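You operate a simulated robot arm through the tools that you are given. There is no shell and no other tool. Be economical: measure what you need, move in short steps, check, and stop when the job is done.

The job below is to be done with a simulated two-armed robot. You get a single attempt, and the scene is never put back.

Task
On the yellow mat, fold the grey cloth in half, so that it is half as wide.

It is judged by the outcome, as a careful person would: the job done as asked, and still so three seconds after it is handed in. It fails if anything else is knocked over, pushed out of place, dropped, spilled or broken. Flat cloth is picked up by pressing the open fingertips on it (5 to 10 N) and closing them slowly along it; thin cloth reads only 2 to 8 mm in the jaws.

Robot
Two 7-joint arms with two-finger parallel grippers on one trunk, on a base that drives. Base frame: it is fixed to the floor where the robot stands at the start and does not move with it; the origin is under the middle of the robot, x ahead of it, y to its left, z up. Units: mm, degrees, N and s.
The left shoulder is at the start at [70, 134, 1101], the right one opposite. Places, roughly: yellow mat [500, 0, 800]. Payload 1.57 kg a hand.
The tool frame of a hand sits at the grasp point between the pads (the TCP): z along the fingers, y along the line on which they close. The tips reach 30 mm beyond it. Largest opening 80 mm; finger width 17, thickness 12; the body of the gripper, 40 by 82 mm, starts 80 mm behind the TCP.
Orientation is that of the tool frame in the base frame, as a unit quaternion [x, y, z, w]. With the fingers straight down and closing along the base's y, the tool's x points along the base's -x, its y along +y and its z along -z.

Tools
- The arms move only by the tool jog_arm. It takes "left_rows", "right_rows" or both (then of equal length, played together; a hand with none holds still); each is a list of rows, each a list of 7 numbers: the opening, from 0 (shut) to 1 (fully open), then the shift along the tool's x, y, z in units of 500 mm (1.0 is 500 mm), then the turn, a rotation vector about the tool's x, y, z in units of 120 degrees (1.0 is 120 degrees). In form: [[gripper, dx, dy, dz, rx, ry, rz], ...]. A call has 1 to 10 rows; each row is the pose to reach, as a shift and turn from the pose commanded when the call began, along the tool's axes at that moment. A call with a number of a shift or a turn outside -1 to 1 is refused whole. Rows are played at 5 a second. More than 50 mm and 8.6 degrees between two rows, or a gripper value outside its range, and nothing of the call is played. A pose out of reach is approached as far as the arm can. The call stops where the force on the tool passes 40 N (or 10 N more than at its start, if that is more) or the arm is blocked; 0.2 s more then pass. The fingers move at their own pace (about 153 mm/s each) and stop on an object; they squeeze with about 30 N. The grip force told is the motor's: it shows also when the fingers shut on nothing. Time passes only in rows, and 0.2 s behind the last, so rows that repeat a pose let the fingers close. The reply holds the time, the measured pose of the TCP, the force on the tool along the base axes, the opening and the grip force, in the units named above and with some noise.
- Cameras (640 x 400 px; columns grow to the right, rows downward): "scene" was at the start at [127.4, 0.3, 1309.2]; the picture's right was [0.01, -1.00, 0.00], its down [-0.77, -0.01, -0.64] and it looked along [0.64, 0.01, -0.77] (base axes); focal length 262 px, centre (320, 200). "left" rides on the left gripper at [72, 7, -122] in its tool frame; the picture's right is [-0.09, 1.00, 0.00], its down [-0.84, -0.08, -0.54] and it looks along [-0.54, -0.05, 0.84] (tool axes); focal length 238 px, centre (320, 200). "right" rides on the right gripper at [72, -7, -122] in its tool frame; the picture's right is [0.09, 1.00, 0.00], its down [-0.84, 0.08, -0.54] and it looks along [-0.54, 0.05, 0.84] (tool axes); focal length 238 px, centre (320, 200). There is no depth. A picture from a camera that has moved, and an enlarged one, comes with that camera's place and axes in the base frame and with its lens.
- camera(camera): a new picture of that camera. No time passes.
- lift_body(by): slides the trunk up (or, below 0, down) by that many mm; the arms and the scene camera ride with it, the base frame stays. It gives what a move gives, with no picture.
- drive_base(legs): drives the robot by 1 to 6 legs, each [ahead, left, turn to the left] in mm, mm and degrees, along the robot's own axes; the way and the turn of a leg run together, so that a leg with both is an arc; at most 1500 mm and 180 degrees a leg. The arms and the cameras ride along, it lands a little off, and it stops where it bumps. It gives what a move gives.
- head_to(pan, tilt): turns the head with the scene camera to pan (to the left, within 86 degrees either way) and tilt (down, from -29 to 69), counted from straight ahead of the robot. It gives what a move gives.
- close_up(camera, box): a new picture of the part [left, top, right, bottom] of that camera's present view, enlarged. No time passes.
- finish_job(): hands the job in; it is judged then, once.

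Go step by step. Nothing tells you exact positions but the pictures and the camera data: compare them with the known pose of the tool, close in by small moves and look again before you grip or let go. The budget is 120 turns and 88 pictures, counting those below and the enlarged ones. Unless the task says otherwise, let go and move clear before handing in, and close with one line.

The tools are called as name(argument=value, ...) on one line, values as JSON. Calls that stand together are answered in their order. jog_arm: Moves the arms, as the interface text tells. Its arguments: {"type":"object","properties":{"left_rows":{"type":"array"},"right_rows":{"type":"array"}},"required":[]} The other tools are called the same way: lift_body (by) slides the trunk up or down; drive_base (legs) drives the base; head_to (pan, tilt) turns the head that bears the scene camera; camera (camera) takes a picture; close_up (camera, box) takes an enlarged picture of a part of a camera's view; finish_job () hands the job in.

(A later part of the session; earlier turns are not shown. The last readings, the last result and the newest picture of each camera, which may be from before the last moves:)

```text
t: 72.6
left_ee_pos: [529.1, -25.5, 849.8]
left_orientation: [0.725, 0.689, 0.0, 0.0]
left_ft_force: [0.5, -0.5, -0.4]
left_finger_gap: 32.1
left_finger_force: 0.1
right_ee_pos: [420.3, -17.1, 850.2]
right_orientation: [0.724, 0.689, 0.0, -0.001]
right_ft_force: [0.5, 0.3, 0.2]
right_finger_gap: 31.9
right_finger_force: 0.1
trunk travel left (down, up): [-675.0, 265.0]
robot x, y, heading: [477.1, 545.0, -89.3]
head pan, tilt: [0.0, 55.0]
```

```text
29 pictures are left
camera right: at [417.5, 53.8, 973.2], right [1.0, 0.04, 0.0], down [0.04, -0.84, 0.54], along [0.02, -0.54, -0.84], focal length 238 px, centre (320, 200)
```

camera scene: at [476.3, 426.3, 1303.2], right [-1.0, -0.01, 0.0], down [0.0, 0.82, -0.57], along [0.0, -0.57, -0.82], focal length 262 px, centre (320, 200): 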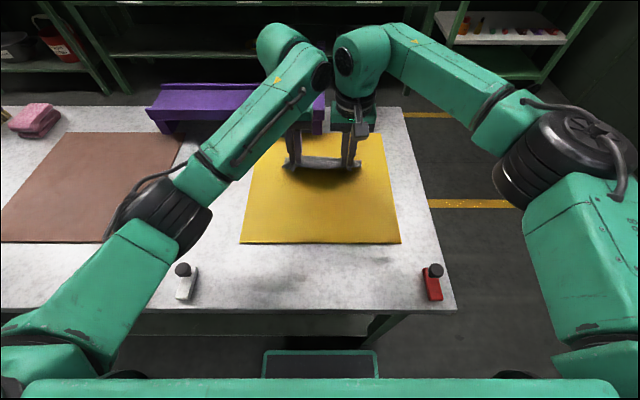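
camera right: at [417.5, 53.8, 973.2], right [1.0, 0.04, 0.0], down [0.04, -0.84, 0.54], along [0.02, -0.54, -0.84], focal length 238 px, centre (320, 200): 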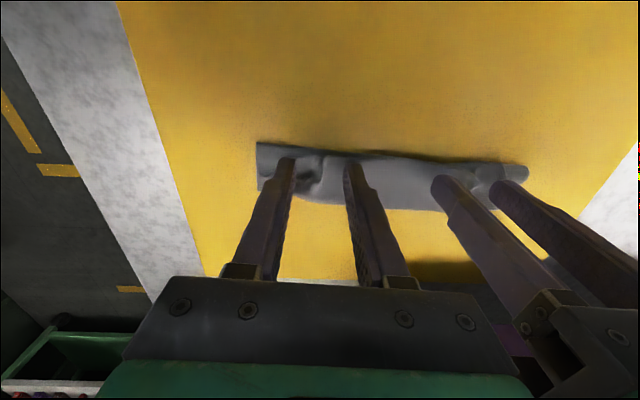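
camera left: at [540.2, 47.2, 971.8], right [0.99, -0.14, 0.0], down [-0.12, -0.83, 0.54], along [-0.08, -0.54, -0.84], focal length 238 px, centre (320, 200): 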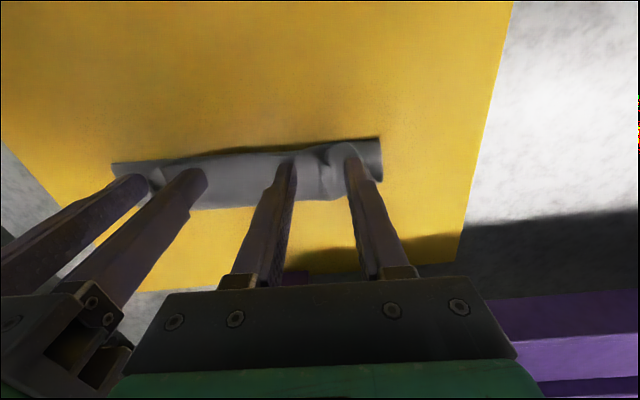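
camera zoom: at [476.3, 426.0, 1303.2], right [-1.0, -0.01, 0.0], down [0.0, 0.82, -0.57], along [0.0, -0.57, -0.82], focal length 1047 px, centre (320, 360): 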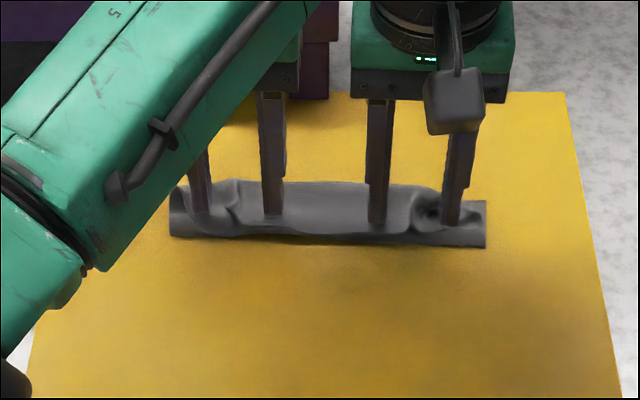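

jog_arm(left_rows=[[0.4, 0, 0, -0.04, 0, 0, 0], [0.4, 0, 0, -0.1, 0, 0, 0], [0.4, 0, 0, -0.18, 0, 0, 0], [0.4, 0.03, 0.04, -0.24, 0, 0, 0], [0.4, 0.07, 0.09, -0.28, 0, 0, 0], [0.4, 0.12, 0.14, -0.3, 0, 0, 0]], right_rows=[[0.4, 0, 0, -0.04, 0, 0, 0], [0.4, 0, 0, -0.1, 0, 0, 0], [0.4, 0, 0, -0.18, 0, 0, 0], [0.4, 0.03, -0.04, -0.24, 0, 0, 0], [0.4, 0.07, -0.09, -0.28, 0, 0, 0], [0.4, 0.12, -0.14, -0.3, 0, 0, 0]])

close_up(camera="scene", box=[240, 110, 400, 210])

camera(camera="right")

```text
t: 74.0
left_ee_pos: [599.8, 31.5, 1001.7]
left_orientation: [0.725, 0.689, -0.001, 0.001]
left_ft_force: [0.6, 0.8, -0.2]
left_finger_gap: 32.0
left_finger_force: 0.1
right_ee_pos: [353.6, 48.2, 999.5]
right_orientation: [0.725, 0.689, -0.002, 0.001]
right_ft_force: [0.9, 0.1, -0.1]
right_finger_gap: 31.9
right_finger_force: 0.0
trunk travel left (down, up): [-675.0, 265.0]
robot x, y, heading: [474.4, 547.9, -89.4]
head pan, tilt: [0.0, 55.0]
```

```text
4.00 times, centred on (320, 160) of scene
camera zoom: at [476.5, 428.4, 1303.4], right [-1.0, -0.01, 0.0], down [0.0, 0.82, -0.57], along [0.0, -0.57, -0.82], focal length 1047 px, centre (320, 360)
```

zoom: 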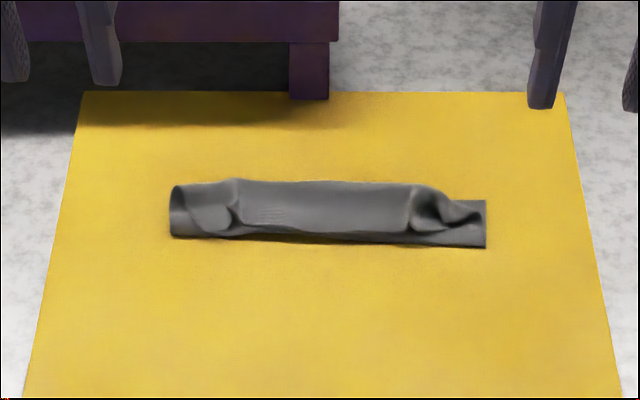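

```text
27 pictures are left
camera right: at [350.1, 120.3, 1122.6], right [1.0, 0.04, 0.0], down [0.04, -0.84, 0.54], along [0.02, -0.54, -0.84], focal length 238 px, centre (320, 200)
```

right: 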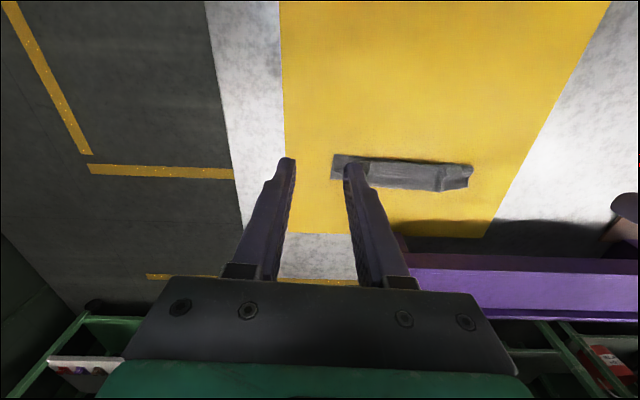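

close_up(camera="right", box=[310, 130, 490, 215])

close_up(camera="scene", box=[275, 145, 370, 180])

```text
3.56 times, centred on (400, 172) of right
camera zoom: at [350.1, 120.3, 1122.6], right [1.0, 0.04, 0.0], down [0.04, -0.84, 0.54], along [0.02, -0.54, -0.84], focal length 848 px, centre (36, 298)
```

zoom: 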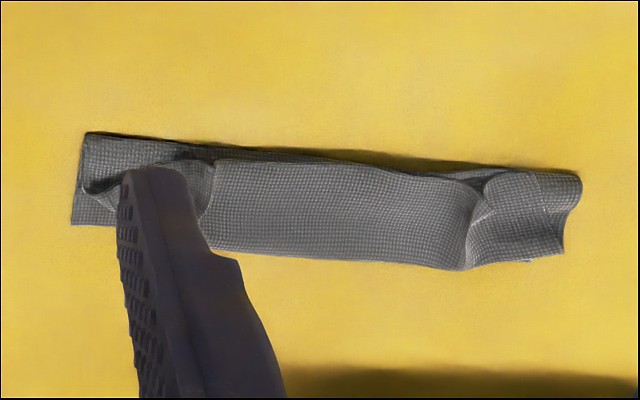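

```text
6.74 times, centred on (322, 162) of scene
camera zoom: at [476.5, 428.4, 1303.4], right [-1.0, -0.01, 0.0], down [0.0, 0.82, -0.57], along [0.0, -0.57, -0.82], focal length 1763 px, centre (303, 453)
```

zoom: 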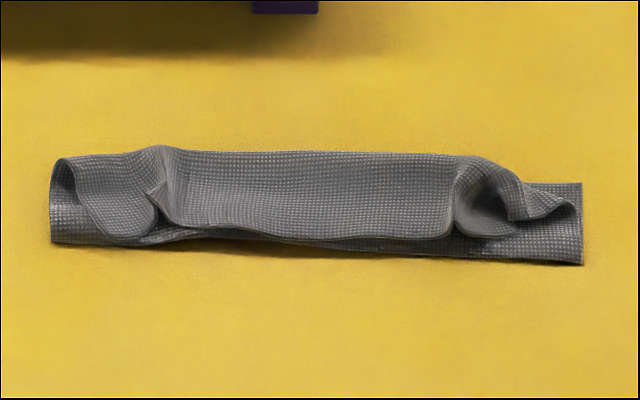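

The fold is made, but the carried edge curled back on top: the layers lie in an S, because the hands could not turn with the cloth. I take the raised edge again at the two ridges, about (527,−14) and (418,−10), to relay it lower and further out.

jog_arm(left_rows=[[0.5, -0.02, -0.035, 0.05, 0, 0, 0], [0.5, -0.045, -0.07, 0.1, 0, 0, 0], [0.5, -0.07, -0.105, 0.16, 0, 0, 0], [0.5, -0.098, -0.141, 0.21, 0, 0, 0], [0.5, -0.098, -0.141, 0.264, 0, 0, 0]], right_rows=[[0.5, -0.022, 0.035, 0.05, 0, 0, 0], [0.5, -0.05, 0.07, 0.1, 0, 0, 0], [0.5, -0.08, 0.105, 0.16, 0, 0, 0], [0.5, -0.11, 0.135, 0.21, 0, 0, 0], [0.5, -0.11, 0.135, 0.259, 0, 0, 0]])

camera(camera="right")

camera(camera="left")

```text
t: 75.2
left_ee_pos: [528.3, -15.2, 870.2]
left_orientation: [0.725, 0.689, 0.0, 0.0]
left_ft_force: [0.3, -0.2, -0.2]
left_finger_gap: 40.2
left_finger_force: 0.0
right_ee_pos: [417.9, -14.3, 868.6]
right_orientation: [0.725, 0.689, -0.001, -0.001]
right_ft_force: [0.8, -0.1, 0.2]
right_finger_gap: 40.1
right_finger_force: 0.0
trunk travel left (down, up): [-675.0, 265.0]
robot x, y, heading: [474.1, 549.7, -89.9]
head pan, tilt: [0.0, 55.0]
```

```text
24 pictures are left
camera right: at [414.4, 57.6, 990.9], right [1.0, 0.04, 0.0], down [0.04, -0.84, 0.54], along [0.02, -0.54, -0.84], focal length 238 px, centre (320, 200)
```

right: 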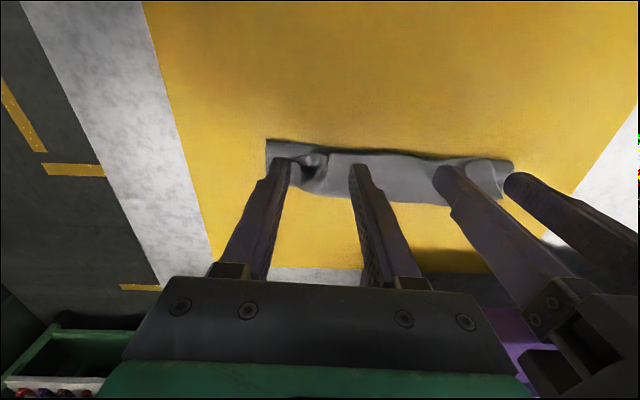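

```text
23 pictures are left
camera left: at [539.8, 58.3, 990.5], right [0.99, -0.14, 0.0], down [-0.12, -0.83, 0.54], along [-0.08, -0.54, -0.84], focal length 238 px, centre (320, 200)
```

left: 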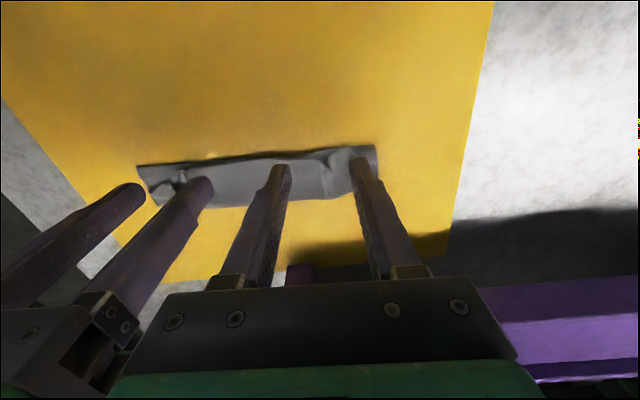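

The ridges stand neatly between each pair of fingers. I lower gently to the top layer.

jog_arm(left_rows=[[0.5, 0, 0, 0.02, 0, 0, 0], [0.5, 0, 0, 0.04, 0, 0, 0], [0.5, 0, 0, 0.05, 0, 0, 0]], right_rows=[[0.5, 0, 0, 0.02, 0, 0, 0], [0.5, 0, 0, 0.04, 0, 0, 0], [0.5, 0, 0, 0.048, 0, 0, 0]])

jog_arm(left_rows=[[0.5, 0, 0, 0.004, 0, 0, 0], [0.42, 0, 0, 0.006, 0, 0, 0], [0.36, 0, 0, 0.006, 0, 0, 0], [0.3, 0, 0, 0.006, 0, 0, 0]], right_rows=[[0.5, 0, 0, 0.004, 0, 0, 0], [0.42, 0, 0, 0.006, 0, 0, 0], [0.36, 0, 0, 0.006, 0, 0, 0], [0.3, 0, 0, 0.006, 0, 0, 0]])

camera(camera="right")

```text
t: 76.0
left_ee_pos: [529.6, -15.3, 842.8]
left_orientation: [0.726, 0.688, 0.0, 0.001]
left_ft_force: [0.9, 0.5, 0.6]
left_finger_gap: 39.9
left_finger_force: 0.0
right_ee_pos: [418.3, -10.6, 845.3]
right_orientation: [0.725, 0.689, -0.001, 0.0]
right_ft_force: [0.8, 0.1, 0.2]
right_finger_gap: 39.8
right_finger_force: 0.0
trunk travel left (down, up): [-675.0, 265.0]
robot x, y, heading: [475.4, 550.7, -89.8]
head pan, tilt: [0.0, 55.0]
```

```text
t: 77.0
left_ee_pos: [529.3, -14.4, 840.5]
left_orientation: [0.725, 0.689, 0.001, 0.0]
left_ft_force: [0.4, 0.2, 2.8]
left_finger_gap: 23.0
left_finger_force: 0.0
right_ee_pos: [418.4, -11.1, 843.2]
right_orientation: [0.725, 0.689, -0.001, 0.0]
right_ft_force: [0.0, -0.2, -0.4]
right_finger_gap: 24.0
right_finger_force: 0.2
trunk travel left (down, up): [-675.0, 265.0]
robot x, y, heading: [474.3, 548.7, -89.6]
head pan, tilt: [0.0, 55.0]
```

```text
22 pictures are left
camera right: at [415.2, 59.2, 966.5], right [1.0, 0.04, 0.0], down [0.04, -0.84, 0.54], along [0.02, -0.54, -0.84], focal length 238 px, centre (320, 200)
```

right: 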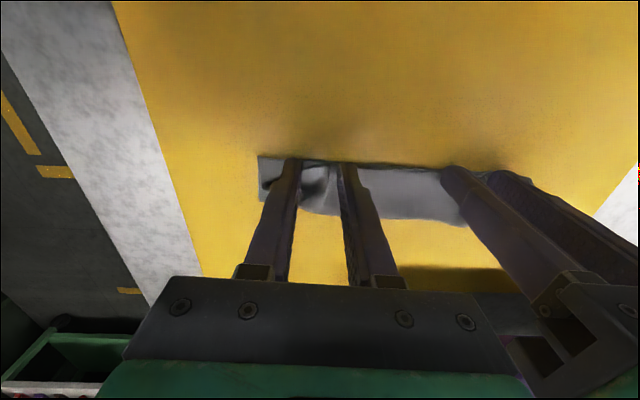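

jog_arm(left_rows=[[0.25, 0, 0, 0.001, 0, 0, 0], [0.2, 0, 0, 0.001, 0, 0, 0], [0.15, 0, 0, 0.001, 0, 0, 0], [0.1, 0, 0, 0.001, 0, 0, 0], [0.05, 0, 0, 0.001, 0, 0, 0], [0, 0, 0, 0.001, 0, 0, 0], [0, 0, 0, 0.001, 0, 0, 0], [0, 0, 0, 0.001, 0, 0, 0]], right_rows=[[0.27, 0, 0, 0.005, 0, 0, 0], [0.22, 0, 0, 0.006, 0, 0, 0], [0.17, 0, 0, 0.006, 0, 0, 0], [0.12, 0, 0, 0.006, 0, 0, 0], [0.06, 0, 0, 0.006, 0, 0, 0], [0, 0, 0, 0.006, 0, 0, 0], [0, 0, 0, 0.006, 0, 0, 0], [0, 0, 0, 0.006, 0, 0, 0]])

```text
t: 78.8
left_ee_pos: [528.8, -13.2, 839.7]
left_orientation: [0.725, 0.689, 0.0, 0.001]
left_ft_force: [-1.1, -1.0, 8.5]
left_finger_gap: 2.5
left_finger_force: 24.2
right_ee_pos: [418.8, -11.7, 840.0]
right_orientation: [0.725, 0.689, -0.001, 0.0]
right_ft_force: [0.4, 0.2, -0.1]
right_finger_gap: 0.0
right_finger_force: 21.5
trunk travel left (down, up): [-675.0, 265.0]
robot x, y, heading: [475.7, 551.2, -90.2]
head pan, tilt: [0.0, 55.0]
```

The left hand holds the top layer; the right one missed. I reopen the right just above and look.

jog_arm(right_rows=[[0.1, 0, 0, -0.02, 0, 0, 0], [0.3, 0, 0, -0.03, 0, 0, 0], [0.5, 0, 0, -0.03, 0, 0, 0], [0.5, 0, 0, -0.03, 0, 0, 0]])

close_up(camera="right", box=[220, 130, 400, 242])

close_up(camera="scene", box=[275, 135, 375, 185])

```text
t: 79.8
left_ee_pos: [529.2, -13.6, 840.4]
left_orientation: [0.725, 0.689, -0.001, 0.001]
left_ft_force: [-0.8, -1.1, 8.4]
left_finger_gap: 2.4
left_finger_force: 23.6
right_ee_pos: [418.2, -11.7, 856.4]
right_orientation: [0.725, 0.689, -0.001, 0.0]
right_ft_force: [0.4, 0.5, -0.5]
right_finger_gap: 39.9
right_finger_force: 0.1
trunk travel left (down, up): [-675.0, 265.0]
robot x, y, heading: [473.6, 549.4, -89.9]
head pan, tilt: [0.0, 55.0]
```

```text
3.56 times, centred on (310, 186) of right
camera zoom: at [415.2, 60.0, 979.6], right [1.0, 0.04, 0.0], down [0.04, -0.84, 0.54], along [0.02, -0.54, -0.84], focal length 848 px, centre (356, 250)
```

zoom: 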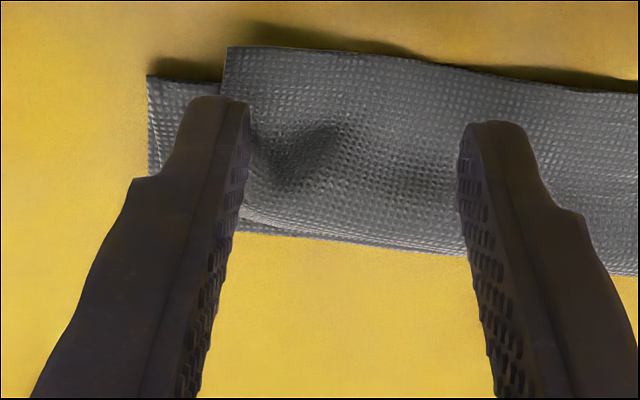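

```text
6.40 times, centred on (325, 160) of scene
camera zoom: at [476.0, 427.4, 1303.4], right [-1.0, -0.01, 0.0], down [0.0, 0.82, -0.57], along [0.0, -0.57, -0.82], focal length 1675 px, centre (288, 456)
```

zoom: 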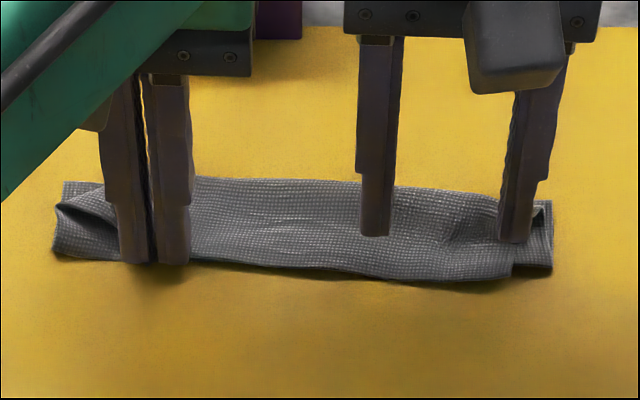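

The right corner of the top layer ends just under the outer finger. I shift the right hand 10 mm inward and 4 mm toward the edge, then press and close again.

jog_arm(right_rows=[[0.5, 0.008, 0.02, 0, 0, 0, 0], [0.5, 0.008, 0.02, 0.02, 0, 0, 0], [0.5, 0.008, 0.02, 0.032, 0, 0, 0], [0.5, 0.008, 0.02, 0.034, 0, 0, 0]])

```text
t: 80.8
left_ee_pos: [529.7, -14.1, 840.5]
left_orientation: [0.725, 0.688, 0.0, 0.001]
left_ft_force: [0.1, -1.2, 9.2]
left_finger_gap: 2.3
left_finger_force: 24.0
right_ee_pos: [429.1, -6.9, 839.4]
right_orientation: [0.725, 0.689, -0.001, 0.0]
right_ft_force: [0.0, -0.3, 1.1]
right_finger_gap: 40.1
right_finger_force: 0.0
trunk travel left (down, up): [-675.0, 265.0]
robot x, y, heading: [475.8, 548.2, -89.6]
head pan, tilt: [0.0, 55.0]
```

jog_arm(right_rows=[[0.5, 0, 0, 0.003, 0, 0, 0], [0.46, 0, 0, 0.003, 0, 0, 0], [0.42, 0, 0, 0.003, 0, 0, 0], [0.38, 0, 0, 0.003, 0, 0, 0], [0.34, 0, 0, 0.003, 0, 0, 0], [0.3, 0, 0, 0.003, 0, 0, 0], [0.26, 0, 0, 0.003, 0, 0, 0]])

jog_arm(right_rows=[[0.22, 0, 0, 0.001, 0, 0, 0], [0.18, 0, 0, 0.001, 0, 0, 0], [0.14, 0, 0, 0.001, 0, 0, 0], [0.1, 0, 0, 0.001, 0, 0, 0], [0.05, 0, 0, 0.001, 0, 0, 0], [0, 0, 0, 0.001, 0, 0, 0], [0, 0, 0, 0.001, 0, 0, 0], [0, 0, 0, 0.001, 0, 0, 0]])

```text
t: 82.4
left_ee_pos: [530.1, -12.5, 840.5]
left_orientation: [0.724, 0.689, 0.0, 0.001]
left_ft_force: [-1.0, -2.0, 2.8]
left_finger_gap: 2.5
left_finger_force: 23.7
right_ee_pos: [429.7, -6.1, 839.9]
right_orientation: [0.724, 0.69, -0.001, 0.001]
right_ft_force: [1.0, -0.3, 12.8]
right_finger_gap: 21.2
right_finger_force: 0.4
trunk travel left (down, up): [-675.0, 265.0]
robot x, y, heading: [474.9, 549.0, -89.8]
head pan, tilt: [0.0, 55.0]
```

```text
t: 84.2
left_ee_pos: [529.3, -11.6, 839.9]
left_orientation: [0.725, 0.689, -0.002, 0.001]
left_ft_force: [-3.0, 0.2, 0.7]
left_finger_gap: 2.4
left_finger_force: 23.1
right_ee_pos: [429.1, -4.8, 838.7]
right_orientation: [0.725, 0.688, -0.002, 0.0]
right_ft_force: [2.4, -0.1, 19.5]
right_finger_gap: 2.3
right_finger_force: 23.9
trunk travel left (down, up): [-675.0, 265.0]
robot x, y, heading: [475.8, 550.0, -89.7]
head pan, tilt: [0.0, 55.0]
```

Both hands hold the top edge again (2.4 and 2.3 mm). I lift it up and back toward me to unroll the curl, and check.

jog_arm(left_rows=[[0, 0, 0, -0.02, 0, 0, 0], [0, 0.01, 0, -0.045, 0, 0, 0], [0, 0.03, 0, -0.06, 0, 0, 0], [0, 0.05, 0, -0.065, 0, 0, 0], [0, 0.06, 0, -0.065, 0, 0, 0]], right_rows=[[0, 0, 0, -0.02, 0, 0, 0], [0, 0.01, 0, -0.045, 0, 0, 0], [0, 0.03, 0, -0.06, 0, 0, 0], [0, 0.05, 0, -0.065, 0, 0, 0], [0, 0.06, 0, -0.065, 0, 0, 0]])

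close_up(camera="scene", box=[260, 120, 390, 201])

```text
t: 85.4
left_ee_pos: [531.1, 16.7, 870.1]
left_orientation: [0.725, 0.689, 0.0, 0.0]
left_ft_force: [-1.8, 0.3, 0.8]
left_finger_gap: 2.1
left_finger_force: 24.1
right_ee_pos: [430.2, 22.3, 869.0]
right_orientation: [0.725, 0.689, 0.0, 0.0]
right_ft_force: [2.5, 0.4, -0.4]
right_finger_gap: 2.2
right_finger_force: 23.5
trunk travel left (down, up): [-675.0, 265.0]
robot x, y, heading: [476.1, 548.6, -89.9]
head pan, tilt: [0.0, 55.0]
```

```text
4.92 times, centred on (325, 160) of scene
camera zoom: at [476.2, 426.4, 1303.3], right [-1.0, -0.01, 0.0], down [0.0, 0.82, -0.57], along [0.0, -0.57, -0.82], focal length 1288 px, centre (295, 394)
```

zoom: 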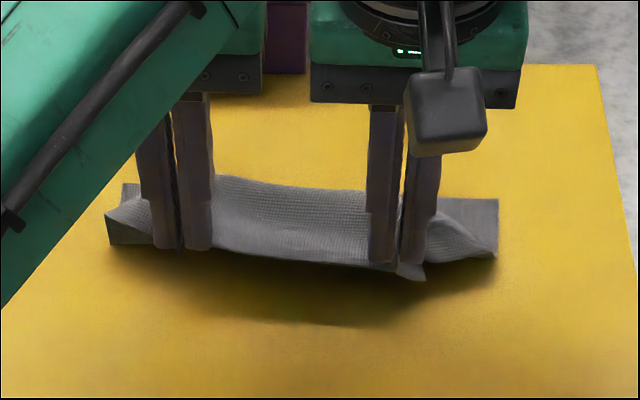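

The edge is unrolled and the far edge is still in place. I lay the lower half out a bit toward me, then fold over again in a lower arc so the fold line ends near y ≈ +3.

jog_arm(left_rows=[[0, 0.042, 0, 0.02, 0, 0, 0], [0, 0.042, 0, 0.02, 0, 0, 0], [0, 0.03, 0, 0.004, 0, 0, 0], [0, 0.006, 0, -0.012, 0, 0, 0], [0, -0.024, 0.001, -0.02, 0, 0, 0], [0, -0.054, 0.003, -0.012, 0, 0, 0], [0, -0.078, 0.004, 0.004, 0, 0, 0], [0, -0.098, 0.005, 0.024, 0, 0, 0], [0, -0.106, 0.005, 0.04, 0, 0, 0], [0, -0.106, 0.005, 0.04, 0, 0, 0]], right_rows=[[0, 0.042, 0, 0.02, 0, 0, 0], [0, 0.042, 0, 0.02, 0, 0, 0], [0, 0.03, 0, 0.004, 0, 0, 0], [0, 0.006, 0, -0.012, 0, 0, 0], [0, -0.024, 0.001, -0.02, 0, 0, 0], [0, -0.054, 0.003, -0.012, 0, 0, 0], [0, -0.078, 0.004, 0.004, 0, 0, 0], [0, -0.098, 0.005, 0.024, 0, 0, 0], [0, -0.106, 0.005, 0.04, 0, 0, 0], [0, -0.106, 0.005, 0.04, 0, 0, 0]])

close_up(camera="scene", box=[260, 120, 390, 201])

```text
t: 87.6
left_ee_pos: [527.5, -35.6, 852.3]
left_orientation: [0.726, 0.687, 0.001, -0.001]
left_ft_force: [-0.1, -0.4, -0.2]
left_finger_gap: 2.2
left_finger_force: 23.8
right_ee_pos: [431.1, -31.0, 849.0]
right_orientation: [0.725, 0.689, -0.001, 0.0]
right_ft_force: [-0.6, -0.4, -0.6]
right_finger_gap: 1.7
right_finger_force: 23.3
trunk travel left (down, up): [-675.0, 265.0]
robot x, y, heading: [475.5, 543.4, -89.7]
head pan, tilt: [0.0, 55.0]
```

```text
4.92 times, centred on (325, 160) of scene
camera zoom: at [476.1, 426.2, 1303.2], right [-1.0, -0.01, 0.0], down [0.0, 0.82, -0.57], along [0.0, -0.57, -0.82], focal length 1288 px, centre (295, 394)
```

zoom: 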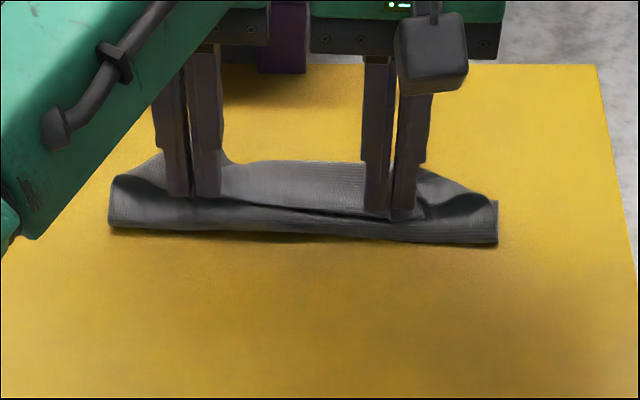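

The lower half is only about 35 mm wide here: the fold sits too close to the far edge. I take the edge back toward me and lay the cloth out nearly flat before folding at the true middle.

jog_arm(left_rows=[[0, 0.02, -0.001, -0.04, 0, 0, 0], [0, 0.06, -0.003, -0.07, 0, 0, 0], [0, 0.1, -0.005, -0.07, 0, 0, 0], [0, 0.14, -0.007, -0.04, 0, 0, 0], [0, 0.165, -0.008, -0.01, 0, 0, 0], [0, 0.18, -0.009, 0.01, 0, 0, 0], [0, 0.18, -0.009, 0.01, 0, 0, 0]], right_rows=[[0, 0.02, -0.001, -0.04, 0, 0, 0], [0, 0.06, -0.003, -0.07, 0, 0, 0], [0, 0.105, -0.005, -0.07, 0, 0, 0], [0, 0.15, -0.007, -0.04, 0, 0, 0], [0, 0.177, -0.008, -0.01, 0, 0, 0], [0, 0.194, -0.01, 0.006, 0, 0, 0], [0, 0.194, -0.01, 0.006, 0, 0, 0]])

close_up(camera="scene", box=[250, 120, 394, 210])

```text
t: 89.2
left_ee_pos: [530.8, 55.6, 846.3]
left_orientation: [0.725, 0.689, -0.001, -0.001]
left_ft_force: [-11.4, 3.1, -0.6]
left_finger_gap: 2.4
left_finger_force: 23.8
right_ee_pos: [428.0, 66.6, 843.9]
right_orientation: [0.724, 0.689, 0.0, 0.0]
right_ft_force: [10.7, -2.5, 0.7]
right_finger_gap: 2.3
right_finger_force: 23.5
trunk travel left (down, up): [-675.0, 265.0]
robot x, y, heading: [471.5, 550.2, -89.6]
head pan, tilt: [0.0, 55.0]
```

```text
4.44 times, centred on (322, 165) of scene
camera zoom: at [476.2, 426.0, 1303.2], right [-1.0, -0.01, 0.0], down [0.0, 0.82, -0.57], along [0.0, -0.57, -0.82], focal length 1163 px, centre (311, 356)
```

zoom: 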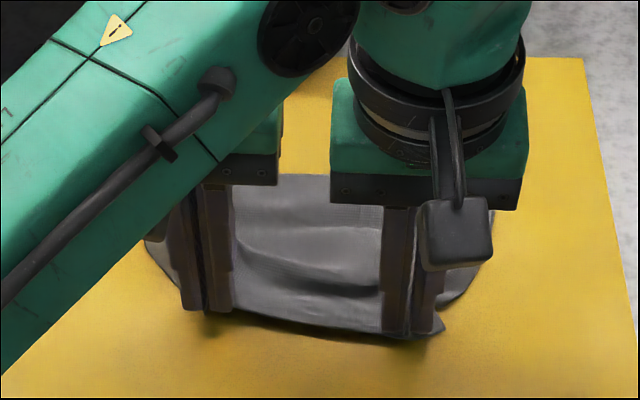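

The cloth is laid out again with its far edge at y ≈ −44 and its near edge at about +70. I fold over in a low arc about the true middle (y ≈ +13 to +22).

jog_arm(left_rows=[[0, -0.005, -0.002, -0.024, 0, 0, 0], [0, -0.017, -0.001, -0.052, 0, 0, 0], [0, -0.041, 0, -0.072, 0, 0, 0], [0, -0.073, 0.002, -0.08, 0, 0, 0], [0, -0.105, 0.003, -0.076, 0, 0, 0], [0, -0.129, 0.005, -0.056, 0, 0, 0], [0, -0.145, 0.006, -0.032, 0, 0, 0], [0, -0.151, 0.006, -0.012, 0, 0, 0], [0, -0.151, 0.006, -0.012, 0, 0, 0]], right_rows=[[0, -0.009, 0.002, -0.028, 0, 0, 0], [0, -0.021, 0.003, -0.056, 0, 0, 0], [0, -0.045, 0.004, -0.076, 0, 0, 0], [0, -0.077, 0.006, -0.084, 0, 0, 0], [0, -0.109, 0.007, -0.08, 0, 0, 0], [0, -0.133, 0.009, -0.06, 0, 0, 0], [0, -0.149, 0.01, -0.036, 0, 0, 0], [0, -0.155, 0.01, -0.016, 0, 0, 0], [0, -0.155, 0.01, -0.016, 0, 0, 0]])

close_up(camera="scene", box=[250, 120, 394, 210])

```text
t: 91.2
left_ee_pos: [529.0, -22.0, 851.6]
left_orientation: [0.725, 0.689, 0.0, 0.0]
left_ft_force: [-1.5, -0.3, 0.1]
left_finger_gap: 2.5
left_finger_force: 23.9
right_ee_pos: [432.1, -11.2, 854.9]
right_orientation: [0.725, 0.689, -0.001, -0.001]
right_ft_force: [0.8, 0.2, -0.2]
right_finger_gap: 1.9
right_finger_force: 23.6
trunk travel left (down, up): [-675.0, 265.0]
robot x, y, heading: [474.4, 551.0, -89.5]
head pan, tilt: [0.0, 55.0]
```

```text
4.44 times, centred on (322, 165) of scene
camera zoom: at [476.3, 426.2, 1303.2], right [-1.0, -0.01, 0.0], down [0.0, 0.82, -0.57], along [0.0, -0.57, -0.82], focal length 1163 px, centre (311, 356)
```

zoom: 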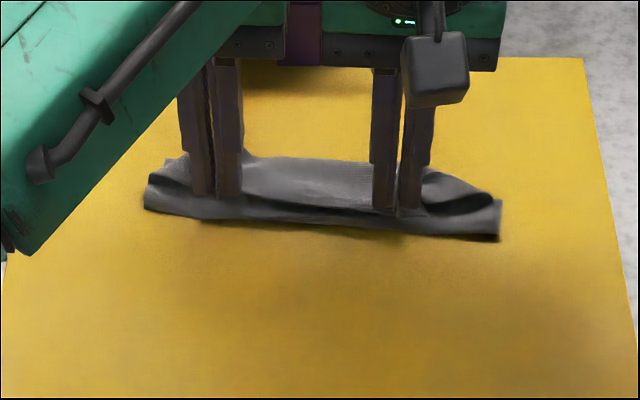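

The stiff strip in the fingers always loops back this way, so this method won't lie flat. A better way is to lay the cloth flat again, pinch it on its middle line at both ends, lift it so both halves hang down together, and lay it over. First I lay the edge back flat and let go.

jog_arm(left_rows=[[0, 0.015, -0.001, -0.04, 0, 0, 0], [0, 0.05, -0.003, -0.07, 0, 0, 0], [0, 0.09, -0.005, -0.07, 0, 0, 0], [0, 0.125, -0.007, -0.045, 0, 0, 0], [0, 0.15, -0.008, -0.01, 0, 0, 0], [0, 0.168, -0.008, 0.015, 0, 0, 0], [0, 0.172, -0.008, 0.018, 0, 0, 0], [0.12, 0.172, -0.008, 0.019, 0, 0, 0], [0.3, 0.172, -0.008, 0.019, 0, 0, 0], [0.45, 0.172, -0.008, 0.017, 0, 0, 0]], right_rows=[[0, 0.015, -0.001, -0.04, 0, 0, 0], [0, 0.05, -0.003, -0.07, 0, 0, 0], [0, 0.09, -0.005, -0.07, 0, 0, 0], [0, 0.125, -0.007, -0.045, 0, 0, 0], [0, 0.15, -0.008, -0.01, 0, 0, 0], [0, 0.17, -0.008, 0.02, 0, 0, 0], [0, 0.174, -0.008, 0.024, 0, 0, 0], [0.12, 0.174, -0.008, 0.025, 0, 0, 0], [0.3, 0.174, -0.008, 0.025, 0, 0, 0], [0.45, 0.174, -0.008, 0.023, 0, 0, 0]])

jog_arm(left_rows=[[0.45, 0, 0, -0.03, 0, 0, 0], [0.45, 0, 0, -0.08, 0, 0, 0], [0.45, 0, 0.04, -0.14, 0, 0, 0], [0.45, 0, 0.09, -0.18, 0, 0, 0]], right_rows=[[0.45, 0, 0, -0.03, 0, 0, 0], [0.45, 0, 0, -0.08, 0, 0, 0], [0.45, 0, -0.04, -0.14, 0, 0, 0], [0.45, 0, -0.09, -0.18, 0, 0, 0]])

close_up(camera="scene", box=[240, 120, 400, 220])

```text
t: 93.4
left_ee_pos: [529.6, 65.1, 844.7]
left_orientation: [0.725, 0.689, 0.0, 0.001]
left_ft_force: [0.0, 0.1, -0.3]
left_finger_gap: 35.9
left_finger_force: 0.0
right_ee_pos: [431.3, 75.8, 841.8]
right_orientation: [0.725, 0.689, -0.001, 0.0]
right_ft_force: [-0.5, 0.6, 0.8]
right_finger_gap: 36.1
right_finger_force: 0.1
trunk travel left (down, up): [-675.0, 265.0]
robot x, y, heading: [477.0, 549.5, -89.6]
head pan, tilt: [0.0, 55.0]
```

```text
t: 94.4
left_ee_pos: [575.9, 61.8, 935.1]
left_orientation: [0.725, 0.688, 0.0, 0.0]
left_ft_force: [0.1, 0.3, -1.0]
left_finger_gap: 35.8
left_finger_force: 0.0
right_ee_pos: [386.4, 77.9, 932.5]
right_orientation: [0.725, 0.689, 0.0, -0.001]
right_ft_force: [0.1, -0.4, 0.2]
right_finger_gap: 36.0
right_finger_force: 0.0
trunk travel left (down, up): [-675.0, 265.0]
robot x, y, heading: [475.1, 549.3, -89.7]
head pan, tilt: [0.0, 55.0]
```

```text
4.00 times, centred on (320, 170) of scene
camera zoom: at [476.1, 426.8, 1303.2], right [-1.0, -0.01, 0.0], down [0.0, 0.82, -0.57], along [0.0, -0.57, -0.82], focal length 1047 px, centre (320, 320)
```

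zoom: 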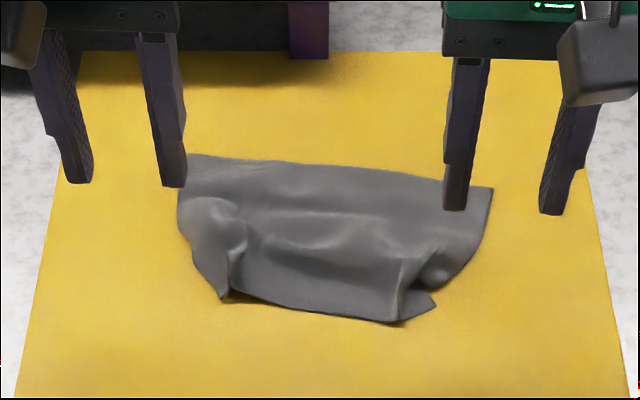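

The cloth is open again but gathered near its two near corners. I smooth those gathers by pressing with the fingers nearly together on each one and spreading them.

jog_arm(left_rows=[[0.25, -0.015, -0.05, 0.04, 0, 0, 0], [0.25, -0.029, -0.097, 0.1, 0, 0, 0], [0.25, -0.029, -0.097, 0.17, 0, 0, 0], [0.25, -0.029, -0.097, 0.19, 0, 0, 0]], right_rows=[[0.25, -0.02, 0.045, 0.04, 0, 0, 0], [0.25, -0.04, 0.085, 0.1, 0, 0, 0], [0.25, -0.04, 0.085, 0.165, 0, 0, 0], [0.25, -0.04, 0.085, 0.185, 0, 0, 0]])

jog_arm(left_rows=[[0.25, 0, 0, 0.003, 0, 0, 0], [0.25, 0, 0, 0.005, 0, 0, 0], [0.25, 0, 0, 0.005, 0, 0, 0]], right_rows=[[0.25, 0, 0, 0.003, 0, 0, 0], [0.25, 0, 0, 0.005, 0, 0, 0], [0.25, 0, 0, 0.005, 0, 0, 0]])

```text
t: 95.4
left_ee_pos: [527.2, 50.8, 838.5]
left_orientation: [0.725, 0.689, 0.0, -0.001]
left_ft_force: [1.0, 0.0, 0.8]
left_finger_gap: 19.7
left_finger_force: 0.1
right_ee_pos: [430.1, 56.8, 841.0]
right_orientation: [0.724, 0.689, -0.002, 0.0]
right_ft_force: [-0.1, 0.1, 0.6]
right_finger_gap: 20.0
right_finger_force: 0.1
trunk travel left (down, up): [-675.0, 265.0]
robot x, y, heading: [475.9, 546.4, -89.7]
head pan, tilt: [0.0, 55.0]
```

```text
t: 96.2
left_ee_pos: [527.0, 50.0, 839.2]
left_orientation: [0.725, 0.689, -0.001, 0.001]
left_ft_force: [3.0, -1.9, 6.2]
left_finger_gap: 20.2
left_finger_force: 0.1
right_ee_pos: [428.9, 58.0, 839.4]
right_orientation: [0.725, 0.689, -0.002, 0.0]
right_ft_force: [-0.4, -1.3, 12.1]
right_finger_gap: 19.5
right_finger_force: 0.1
trunk travel left (down, up): [-675.0, 265.0]
robot x, y, heading: [474.4, 549.8, -89.8]
head pan, tilt: [0.0, 55.0]
```

Pressure is right (6 and 12 N). I spread the fingers slowly while moving the hands outward.

jog_arm(left_rows=[[0.32, 0, 0.006, 0, 0, 0, 0], [0.39, 0, 0.012, 0, 0, 0, 0], [0.46, 0, 0.018, 0, 0, 0, 0], [0.53, 0, 0.024, 0, 0, 0, 0], [0.6, 0, 0.03, 0, 0, 0, 0], [0.67, 0, 0.036, 0, 0, 0, 0], [0.74, 0, 0.042, 0, 0, 0, 0], [0.8, 0, 0.046, 0, 0, 0, 0]], right_rows=[[0.32, 0, -0.006, 0, 0, 0, 0], [0.39, 0, -0.012, 0, 0, 0, 0], [0.46, 0, -0.018, 0, 0, 0, 0], [0.53, 0, -0.024, 0, 0, 0, 0], [0.6, 0, -0.03, 0, 0, 0, 0], [0.67, 0, -0.036, 0, 0, 0, 0], [0.74, 0, -0.042, 0, 0, 0, 0], [0.8, 0, -0.046, 0, 0, 0, 0]])

jog_arm(left_rows=[[0.8, 0, 0, -0.03, 0, 0, 0], [0.8, 0, 0, -0.09, 0, 0, 0], [0.8, 0, 0.04, -0.16, 0, 0, 0], [0.8, 0, 0.08, -0.2, 0, 0, 0]], right_rows=[[0.8, 0, 0, -0.03, 0, 0, 0], [0.8, 0, 0, -0.09, 0, 0, 0], [0.8, 0, -0.04, -0.16, 0, 0, 0], [0.8, 0, -0.08, -0.2, 0, 0, 0]])

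close_up(camera="scene", box=[240, 120, 400, 220])

```text
t: 98.0
left_ee_pos: [546.3, 50.3, 838.2]
left_orientation: [0.725, 0.688, 0.0, 0.001]
left_ft_force: [-4.3, 4.1, 15.6]
left_finger_gap: 61.3
left_finger_force: 0.0
right_ee_pos: [404.1, 59.6, 837.3]
right_orientation: [0.725, 0.689, -0.002, 0.001]
right_ft_force: [-0.1, -0.1, 0.5]
right_finger_gap: 64.0
right_finger_force: 0.1
trunk travel left (down, up): [-675.0, 265.0]
robot x, y, heading: [476.4, 549.2, -89.8]
head pan, tilt: [0.0, 55.0]
```

```text
t: 99.0
left_ee_pos: [589.0, 46.7, 937.0]
left_orientation: [0.725, 0.689, 0.0, 0.0]
left_ft_force: [-0.5, -0.4, -0.2]
left_finger_gap: 63.9
left_finger_force: 0.0
right_ee_pos: [363.9, 61.0, 939.1]
right_orientation: [0.725, 0.689, 0.0, -0.001]
right_ft_force: [0.1, -0.5, 0.8]
right_finger_gap: 64.3
right_finger_force: 0.1
trunk travel left (down, up): [-675.0, 265.0]
robot x, y, heading: [474.1, 550.9, -89.7]
head pan, tilt: [0.0, 55.0]
```

```text
4.00 times, centred on (320, 170) of scene
camera zoom: at [475.9, 427.0, 1303.3], right [-1.0, -0.01, 0.0], down [0.0, 0.82, -0.57], along [0.0, -0.57, -0.82], focal length 1047 px, centre (320, 320)
```

zoom: 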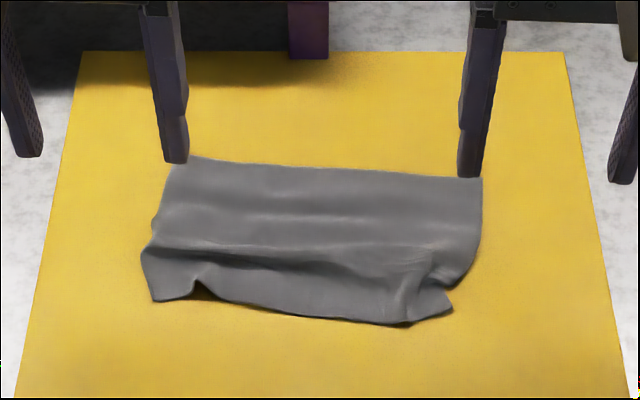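

The left corner is smooth now. I repeat the spreading on the right corner.

jog_arm(right_rows=[[0.25, 0, 0.05, 0.06, 0, 0, 0], [0.25, -0.001, 0.092, 0.12, 0, 0, 0], [0.25, -0.001, 0.092, 0.18, 0, 0, 0], [0.25, -0.001, 0.092, 0.198, 0, 0, 0], [0.25, -0.001, 0.092, 0.204, 0, 0, 0], [0.25, -0.001, 0.092, 0.204, 0, 0, 0]])

```text
t: 100.4
left_ee_pos: [589.9, 48.2, 937.9]
left_orientation: [0.725, 0.689, 0.0, 0.001]
left_ft_force: [-0.2, -0.2, -0.1]
left_finger_gap: 63.9
left_finger_force: 0.1
right_ee_pos: [411.0, 58.3, 838.6]
right_orientation: [0.725, 0.689, -0.002, 0.002]
right_ft_force: [-2.8, -1.7, 19.1]
right_finger_gap: 20.3
right_finger_force: 0.4
trunk travel left (down, up): [-675.0, 265.0]
robot x, y, heading: [470.6, 549.8, -89.4]
head pan, tilt: [0.0, 55.0]
```

jog_arm(right_rows=[[0.32, 0, -0.006, -0.001, 0, 0, 0], [0.39, 0, -0.012, -0.001, 0, 0, 0], [0.46, 0, -0.018, -0.001, 0, 0, 0], [0.53, 0, -0.024, -0.001, 0, 0, 0], [0.6, 0, -0.03, -0.001, 0, 0, 0], [0.67, 0, -0.036, -0.001, 0, 0, 0], [0.74, 0, -0.042, -0.001, 0, 0, 0], [0.8, 0, -0.046, -0.001, 0, 0, 0]])

jog_arm(right_rows=[[0.8, 0, 0, -0.03, 0, 0, 0], [0.8, 0, 0, -0.09, 0, 0, 0], [0.8, 0, -0.03, -0.16, 0, 0, 0], [0.8, 0, -0.06, -0.2, 0, 0, 0]])

close_up(camera="scene", box=[240, 120, 400, 220])

```text
t: 102.2
left_ee_pos: [589.1, 48.8, 938.3]
left_orientation: [0.725, 0.689, -0.001, 0.001]
left_ft_force: [0.7, -0.9, -0.3]
left_finger_gap: 64.1
left_finger_force: 0.1
right_ee_pos: [389.1, 58.5, 838.0]
right_orientation: [0.725, 0.689, -0.002, 0.002]
right_ft_force: [-0.4, -8.8, 27.4]
right_finger_gap: 64.7
right_finger_force: 0.1
trunk travel left (down, up): [-675.0, 265.0]
robot x, y, heading: [477.6, 548.7, -89.4]
head pan, tilt: [0.0, 55.0]
```

```text
t: 103.2
left_ee_pos: [588.5, 46.6, 936.5]
left_orientation: [0.725, 0.689, -0.001, -0.001]
left_ft_force: [-0.7, 0.0, -0.1]
left_finger_gap: 63.9
left_finger_force: 0.0
right_ee_pos: [359.1, 58.6, 936.8]
right_orientation: [0.725, 0.689, -0.001, -0.001]
right_ft_force: [-0.2, 0.2, 0.4]
right_finger_gap: 64.0
right_finger_force: 0.0
trunk travel left (down, up): [-675.0, 265.0]
robot x, y, heading: [474.7, 551.5, -89.6]
head pan, tilt: [0.0, 55.0]
```

```text
4.00 times, centred on (320, 170) of scene
camera zoom: at [475.7, 426.4, 1303.2], right [-1.0, -0.01, 0.0], down [0.0, 0.82, -0.57], along [0.0, -0.57, -0.82], focal length 1047 px, centre (320, 320)
```

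zoom: 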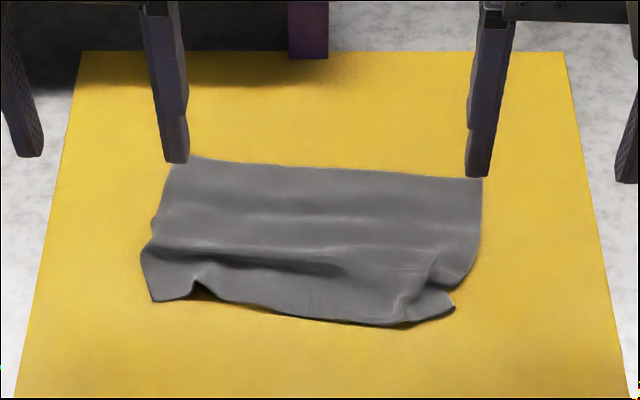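

The cloth is reasonably flat. Its middle line runs from about (550,17) to (402,29), so I yaw both hands so the jaws close across it and move there.

jog_arm(left_rows=[[0.5, 0, 0, 0, 0, 0, 0.0708], [0.5, 0, 0, 0, 0, 0, 0.1416], [0.5, 0, 0, 0, 0, 0, 0.2124], [0.5, 0, 0, 0, 0, 0, 0.2832], [0.5, 0, 0, 0, 0, 0, 0.354], [0.5, 0, 0, 0, 0, 0, 0.4248], [0.5, 0, 0, 0, 0, 0, 0.4956], [0.5, 0, 0, 0, 0, 0, 0.5664], [0.5, 0, 0, 0, 0, 0, 0.6372], [0.5, 0, 0, 0, 0, 0, 0.708]], right_rows=[[0.5, 0, 0, 0, 0, 0, 0.0708], [0.5, 0, 0, 0, 0, 0, 0.1416], [0.5, 0, 0, 0, 0, 0, 0.2124], [0.5, 0, 0, 0, 0, 0, 0.2832], [0.5, 0, 0, 0, 0, 0, 0.354], [0.5, 0, 0, 0, 0, 0, 0.4248], [0.5, 0, 0, 0, 0, 0, 0.4956], [0.5, 0, 0, 0, 0, 0, 0.5664], [0.5, 0, 0, 0, 0, 0, 0.6372], [0.5, 0, 0, 0, 0, 0, 0.708]])

jog_arm(left_rows=[[0.5, -0.03, 0.02, 0.03, 0, 0, 0.02], [0.5, -0.06, 0.04, 0.07, 0, 0, 0.04], [0.5, -0.079, 0.056, 0.12, 0, 0, 0.058], [0.5, -0.079, 0.056, 0.173, 0, 0, 0.058]], right_rows=[[0.5, 0.03, 0.02, 0.03, 0, 0, 0.02], [0.5, 0.06, 0.04, 0.07, 0, 0, 0.04], [0.5, 0.084, 0.062, 0.12, 0, 0, 0.058], [0.5, 0.084, 0.062, 0.174, 0, 0, 0.058]])

camera(camera="right")

close_up(camera="scene", box=[240, 120, 400, 220])

```text
t: 105.4
left_ee_pos: [588.1, 45.9, 936.6]
left_orientation: [1.0, 0.017, -0.001, 0.0]
left_ft_force: [0.5, 0.0, 0.2]
left_finger_gap: 40.0
left_finger_force: 0.0
right_ee_pos: [360.1, 57.4, 936.4]
right_orientation: [1.0, 0.018, -0.001, 0.0]
right_ft_force: [-0.5, -0.1, -0.4]
right_finger_gap: 39.9
right_finger_force: 0.0
trunk travel left (down, up): [-675.0, 265.0]
robot x, y, heading: [473.1, 548.0, -89.5]
head pan, tilt: [0.0, 55.0]
```

```text
t: 106.4
left_ee_pos: [549.3, 14.1, 848.7]
left_orientation: [0.999, -0.043, 0.0, 0.0]
left_ft_force: [1.0, 0.8, 0.1]
left_finger_gap: 39.7
left_finger_force: 0.1
right_ee_pos: [402.8, 29.8, 846.8]
right_orientation: [0.999, -0.043, -0.001, 0.001]
right_ft_force: [-1.3, 0.0, 0.0]
right_finger_gap: 39.8
right_finger_force: 0.1
trunk travel left (down, up): [-675.0, 265.0]
robot x, y, heading: [478.6, 549.3, -89.7]
head pan, tilt: [0.0, 55.0]
```

```text
12 pictures are left
camera right: at [474.7, 29.1, 969.9], right [0.01, -1.0, 0.0], down [-0.84, -0.01, 0.54], along [-0.54, 0.0, -0.84], focal length 238 px, centre (320, 200)
```

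right: 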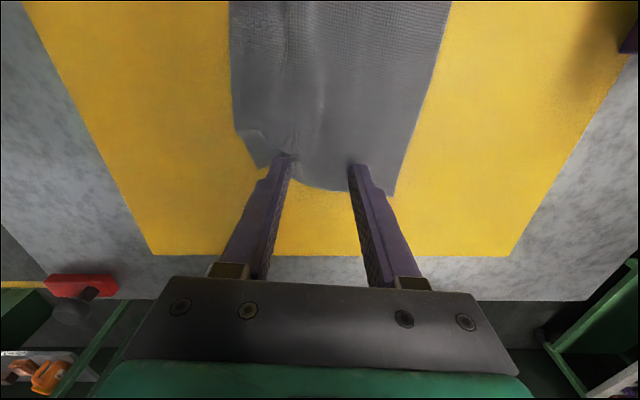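

```text
4.00 times, centred on (320, 170) of scene
camera zoom: at [476.3, 425.3, 1303.2], right [-1.0, -0.01, 0.0], down [0.0, 0.82, -0.57], along [0.0, -0.57, -0.82], focal length 1047 px, centre (320, 320)
```

zoom: 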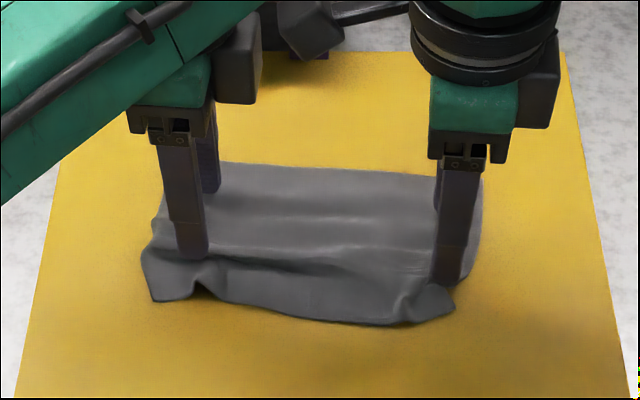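

Both hands straddle the middle line. I nudge the left by 3 mm and lower to contact.

jog_arm(left_rows=[[0.5, 0, -0.006, 0, 0, 0, 0], [0.5, 0, -0.006, 0.01, 0, 0, 0], [0.5, 0, -0.006, 0.019, 0, 0, 0], [0.5, 0, -0.006, 0.021, 0, 0, 0]], right_rows=[[0.5, 0, 0, 0, 0, 0, 0], [0.5, 0, 0, 0.008, 0, 0, 0], [0.5, 0, 0, 0.016, 0, 0, 0], [0.5, 0, 0, 0.018, 0, 0, 0]])

```text
t: 107.4
left_ee_pos: [551.1, 19.7, 839.6]
left_orientation: [0.999, -0.042, -0.001, 0.001]
left_ft_force: [0.5, -0.3, 1.2]
left_finger_gap: 39.9
left_finger_force: 0.0
right_ee_pos: [402.4, 29.5, 840.0]
right_orientation: [0.999, -0.042, 0.0, 0.001]
right_ft_force: [-0.8, 0.7, 2.6]
right_finger_gap: 40.3
right_finger_force: 0.4
trunk travel left (down, up): [-675.0, 265.0]
robot x, y, heading: [479.9, 550.3, -89.8]
head pan, tilt: [0.0, 55.0]
```

jog_arm(left_rows=[[0.5, 0, 0, 0.003, 0, 0, 0], [0.46, 0, 0, 0.003, 0, 0, 0], [0.42, 0, 0, 0.003, 0, 0, 0], [0.38, 0, 0, 0.003, 0, 0, 0], [0.34, 0, 0, 0.003, 0, 0, 0]], right_rows=[[0.5, 0, 0, 0.002, 0, 0, 0], [0.46, 0, 0, 0.002, 0, 0, 0], [0.42, 0, 0, 0.002, 0, 0, 0], [0.38, 0, 0, 0.002, 0, 0, 0], [0.34, 0, 0, 0.002, 0, 0, 0]])

```text
t: 108.6
left_ee_pos: [551.0, 22.5, 838.5]
left_orientation: [0.999, -0.043, 0.0, 0.003]
left_ft_force: [1.0, -1.1, 11.4]
left_finger_gap: 27.3
left_finger_force: 0.1
right_ee_pos: [401.6, 31.1, 839.3]
right_orientation: [0.999, -0.041, 0.0, 0.001]
right_ft_force: [-0.5, 0.6, -0.5]
right_finger_gap: 27.3
right_finger_force: 0.1
trunk travel left (down, up): [-675.0, 265.0]
robot x, y, heading: [478.8, 549.7, -89.6]
head pan, tilt: [0.0, 55.0]
```

Left is fine, but the right has lost pressure. I reopen the right, press a bit more, and close it again in step.

jog_arm(right_rows=[[0.42, 0, 0, -0.004, 0, 0, 0], [0.5, 0, 0, 0, 0, 0, 0], [0.5, 0, 0, 0.003, 0, 0, 0], [0.5, 0, 0, 0.004, 0, 0, 0], [0.5, 0, 0, 0.004, 0, 0, 0]])

```text
t: 109.8
left_ee_pos: [551.6, 21.3, 837.9]
left_orientation: [0.999, -0.041, 0.0, 0.001]
left_ft_force: [0.7, -1.3, 10.9]
left_finger_gap: 25.8
left_finger_force: 0.0
right_ee_pos: [402.1, 30.6, 839.3]
right_orientation: [0.999, -0.042, -0.001, 0.002]
right_ft_force: [-1.2, -0.3, 7.4]
right_finger_gap: 39.2
right_finger_force: 0.1
trunk travel left (down, up): [-675.0, 265.0]
robot x, y, heading: [477.4, 548.1, -89.6]
head pan, tilt: [0.0, 55.0]
```

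jog_arm(right_rows=[[0.46, 0, 0, 0.001, 0, 0, 0], [0.42, 0, 0, 0.001, 0, 0, 0], [0.38, 0, 0, 0.001, 0, 0, 0], [0.34, 0, 0, 0.002, 0, 0, 0], [0.3, 0, 0, 0.002, 0, 0, 0]])

jog_arm(left_rows=[[0.3, 0, 0, 0, 0, 0, 0], [0.26, 0, 0, 0, 0, 0, 0], [0.22, 0, 0, 0, 0, 0, 0], [0.18, 0, 0, 0, 0, 0, 0]], right_rows=[[0.27, 0, 0, 0, 0, 0, 0], [0.24, 0, 0, 0, 0, 0, 0], [0.21, 0, 0, 0, 0, 0, 0], [0.18, 0, 0, 0, 0, 0, 0]])

```text
t: 111.0
left_ee_pos: [551.7, 22.1, 839.1]
left_orientation: [0.999, -0.043, 0.0, 0.002]
left_ft_force: [-1.0, -1.7, 8.0]
left_finger_gap: 25.7
left_finger_force: 0.0
right_ee_pos: [402.7, 30.8, 838.2]
right_orientation: [0.999, -0.042, 0.0, 0.001]
right_ft_force: [2.4, 1.0, 11.2]
right_finger_gap: 23.8
right_finger_force: 0.1
trunk travel left (down, up): [-675.0, 265.0]
robot x, y, heading: [478.4, 544.9, -89.8]
head pan, tilt: [0.0, 55.0]
```

```text
t: 112.0
left_ee_pos: [552.3, 22.7, 838.8]
left_orientation: [0.999, -0.042, 0.001, 0.002]
left_ft_force: [0.0, -0.2, 6.0]
left_finger_gap: 13.8
left_finger_force: 0.1
right_ee_pos: [402.4, 31.4, 838.7]
right_orientation: [0.999, -0.043, 0.0, 0.001]
right_ft_force: [0.0, 1.0, 11.0]
right_finger_gap: 13.5
right_finger_force: 0.1
trunk travel left (down, up): [-675.0, 265.0]
robot x, y, heading: [474.5, 547.7, -89.7]
head pan, tilt: [0.0, 55.0]
```

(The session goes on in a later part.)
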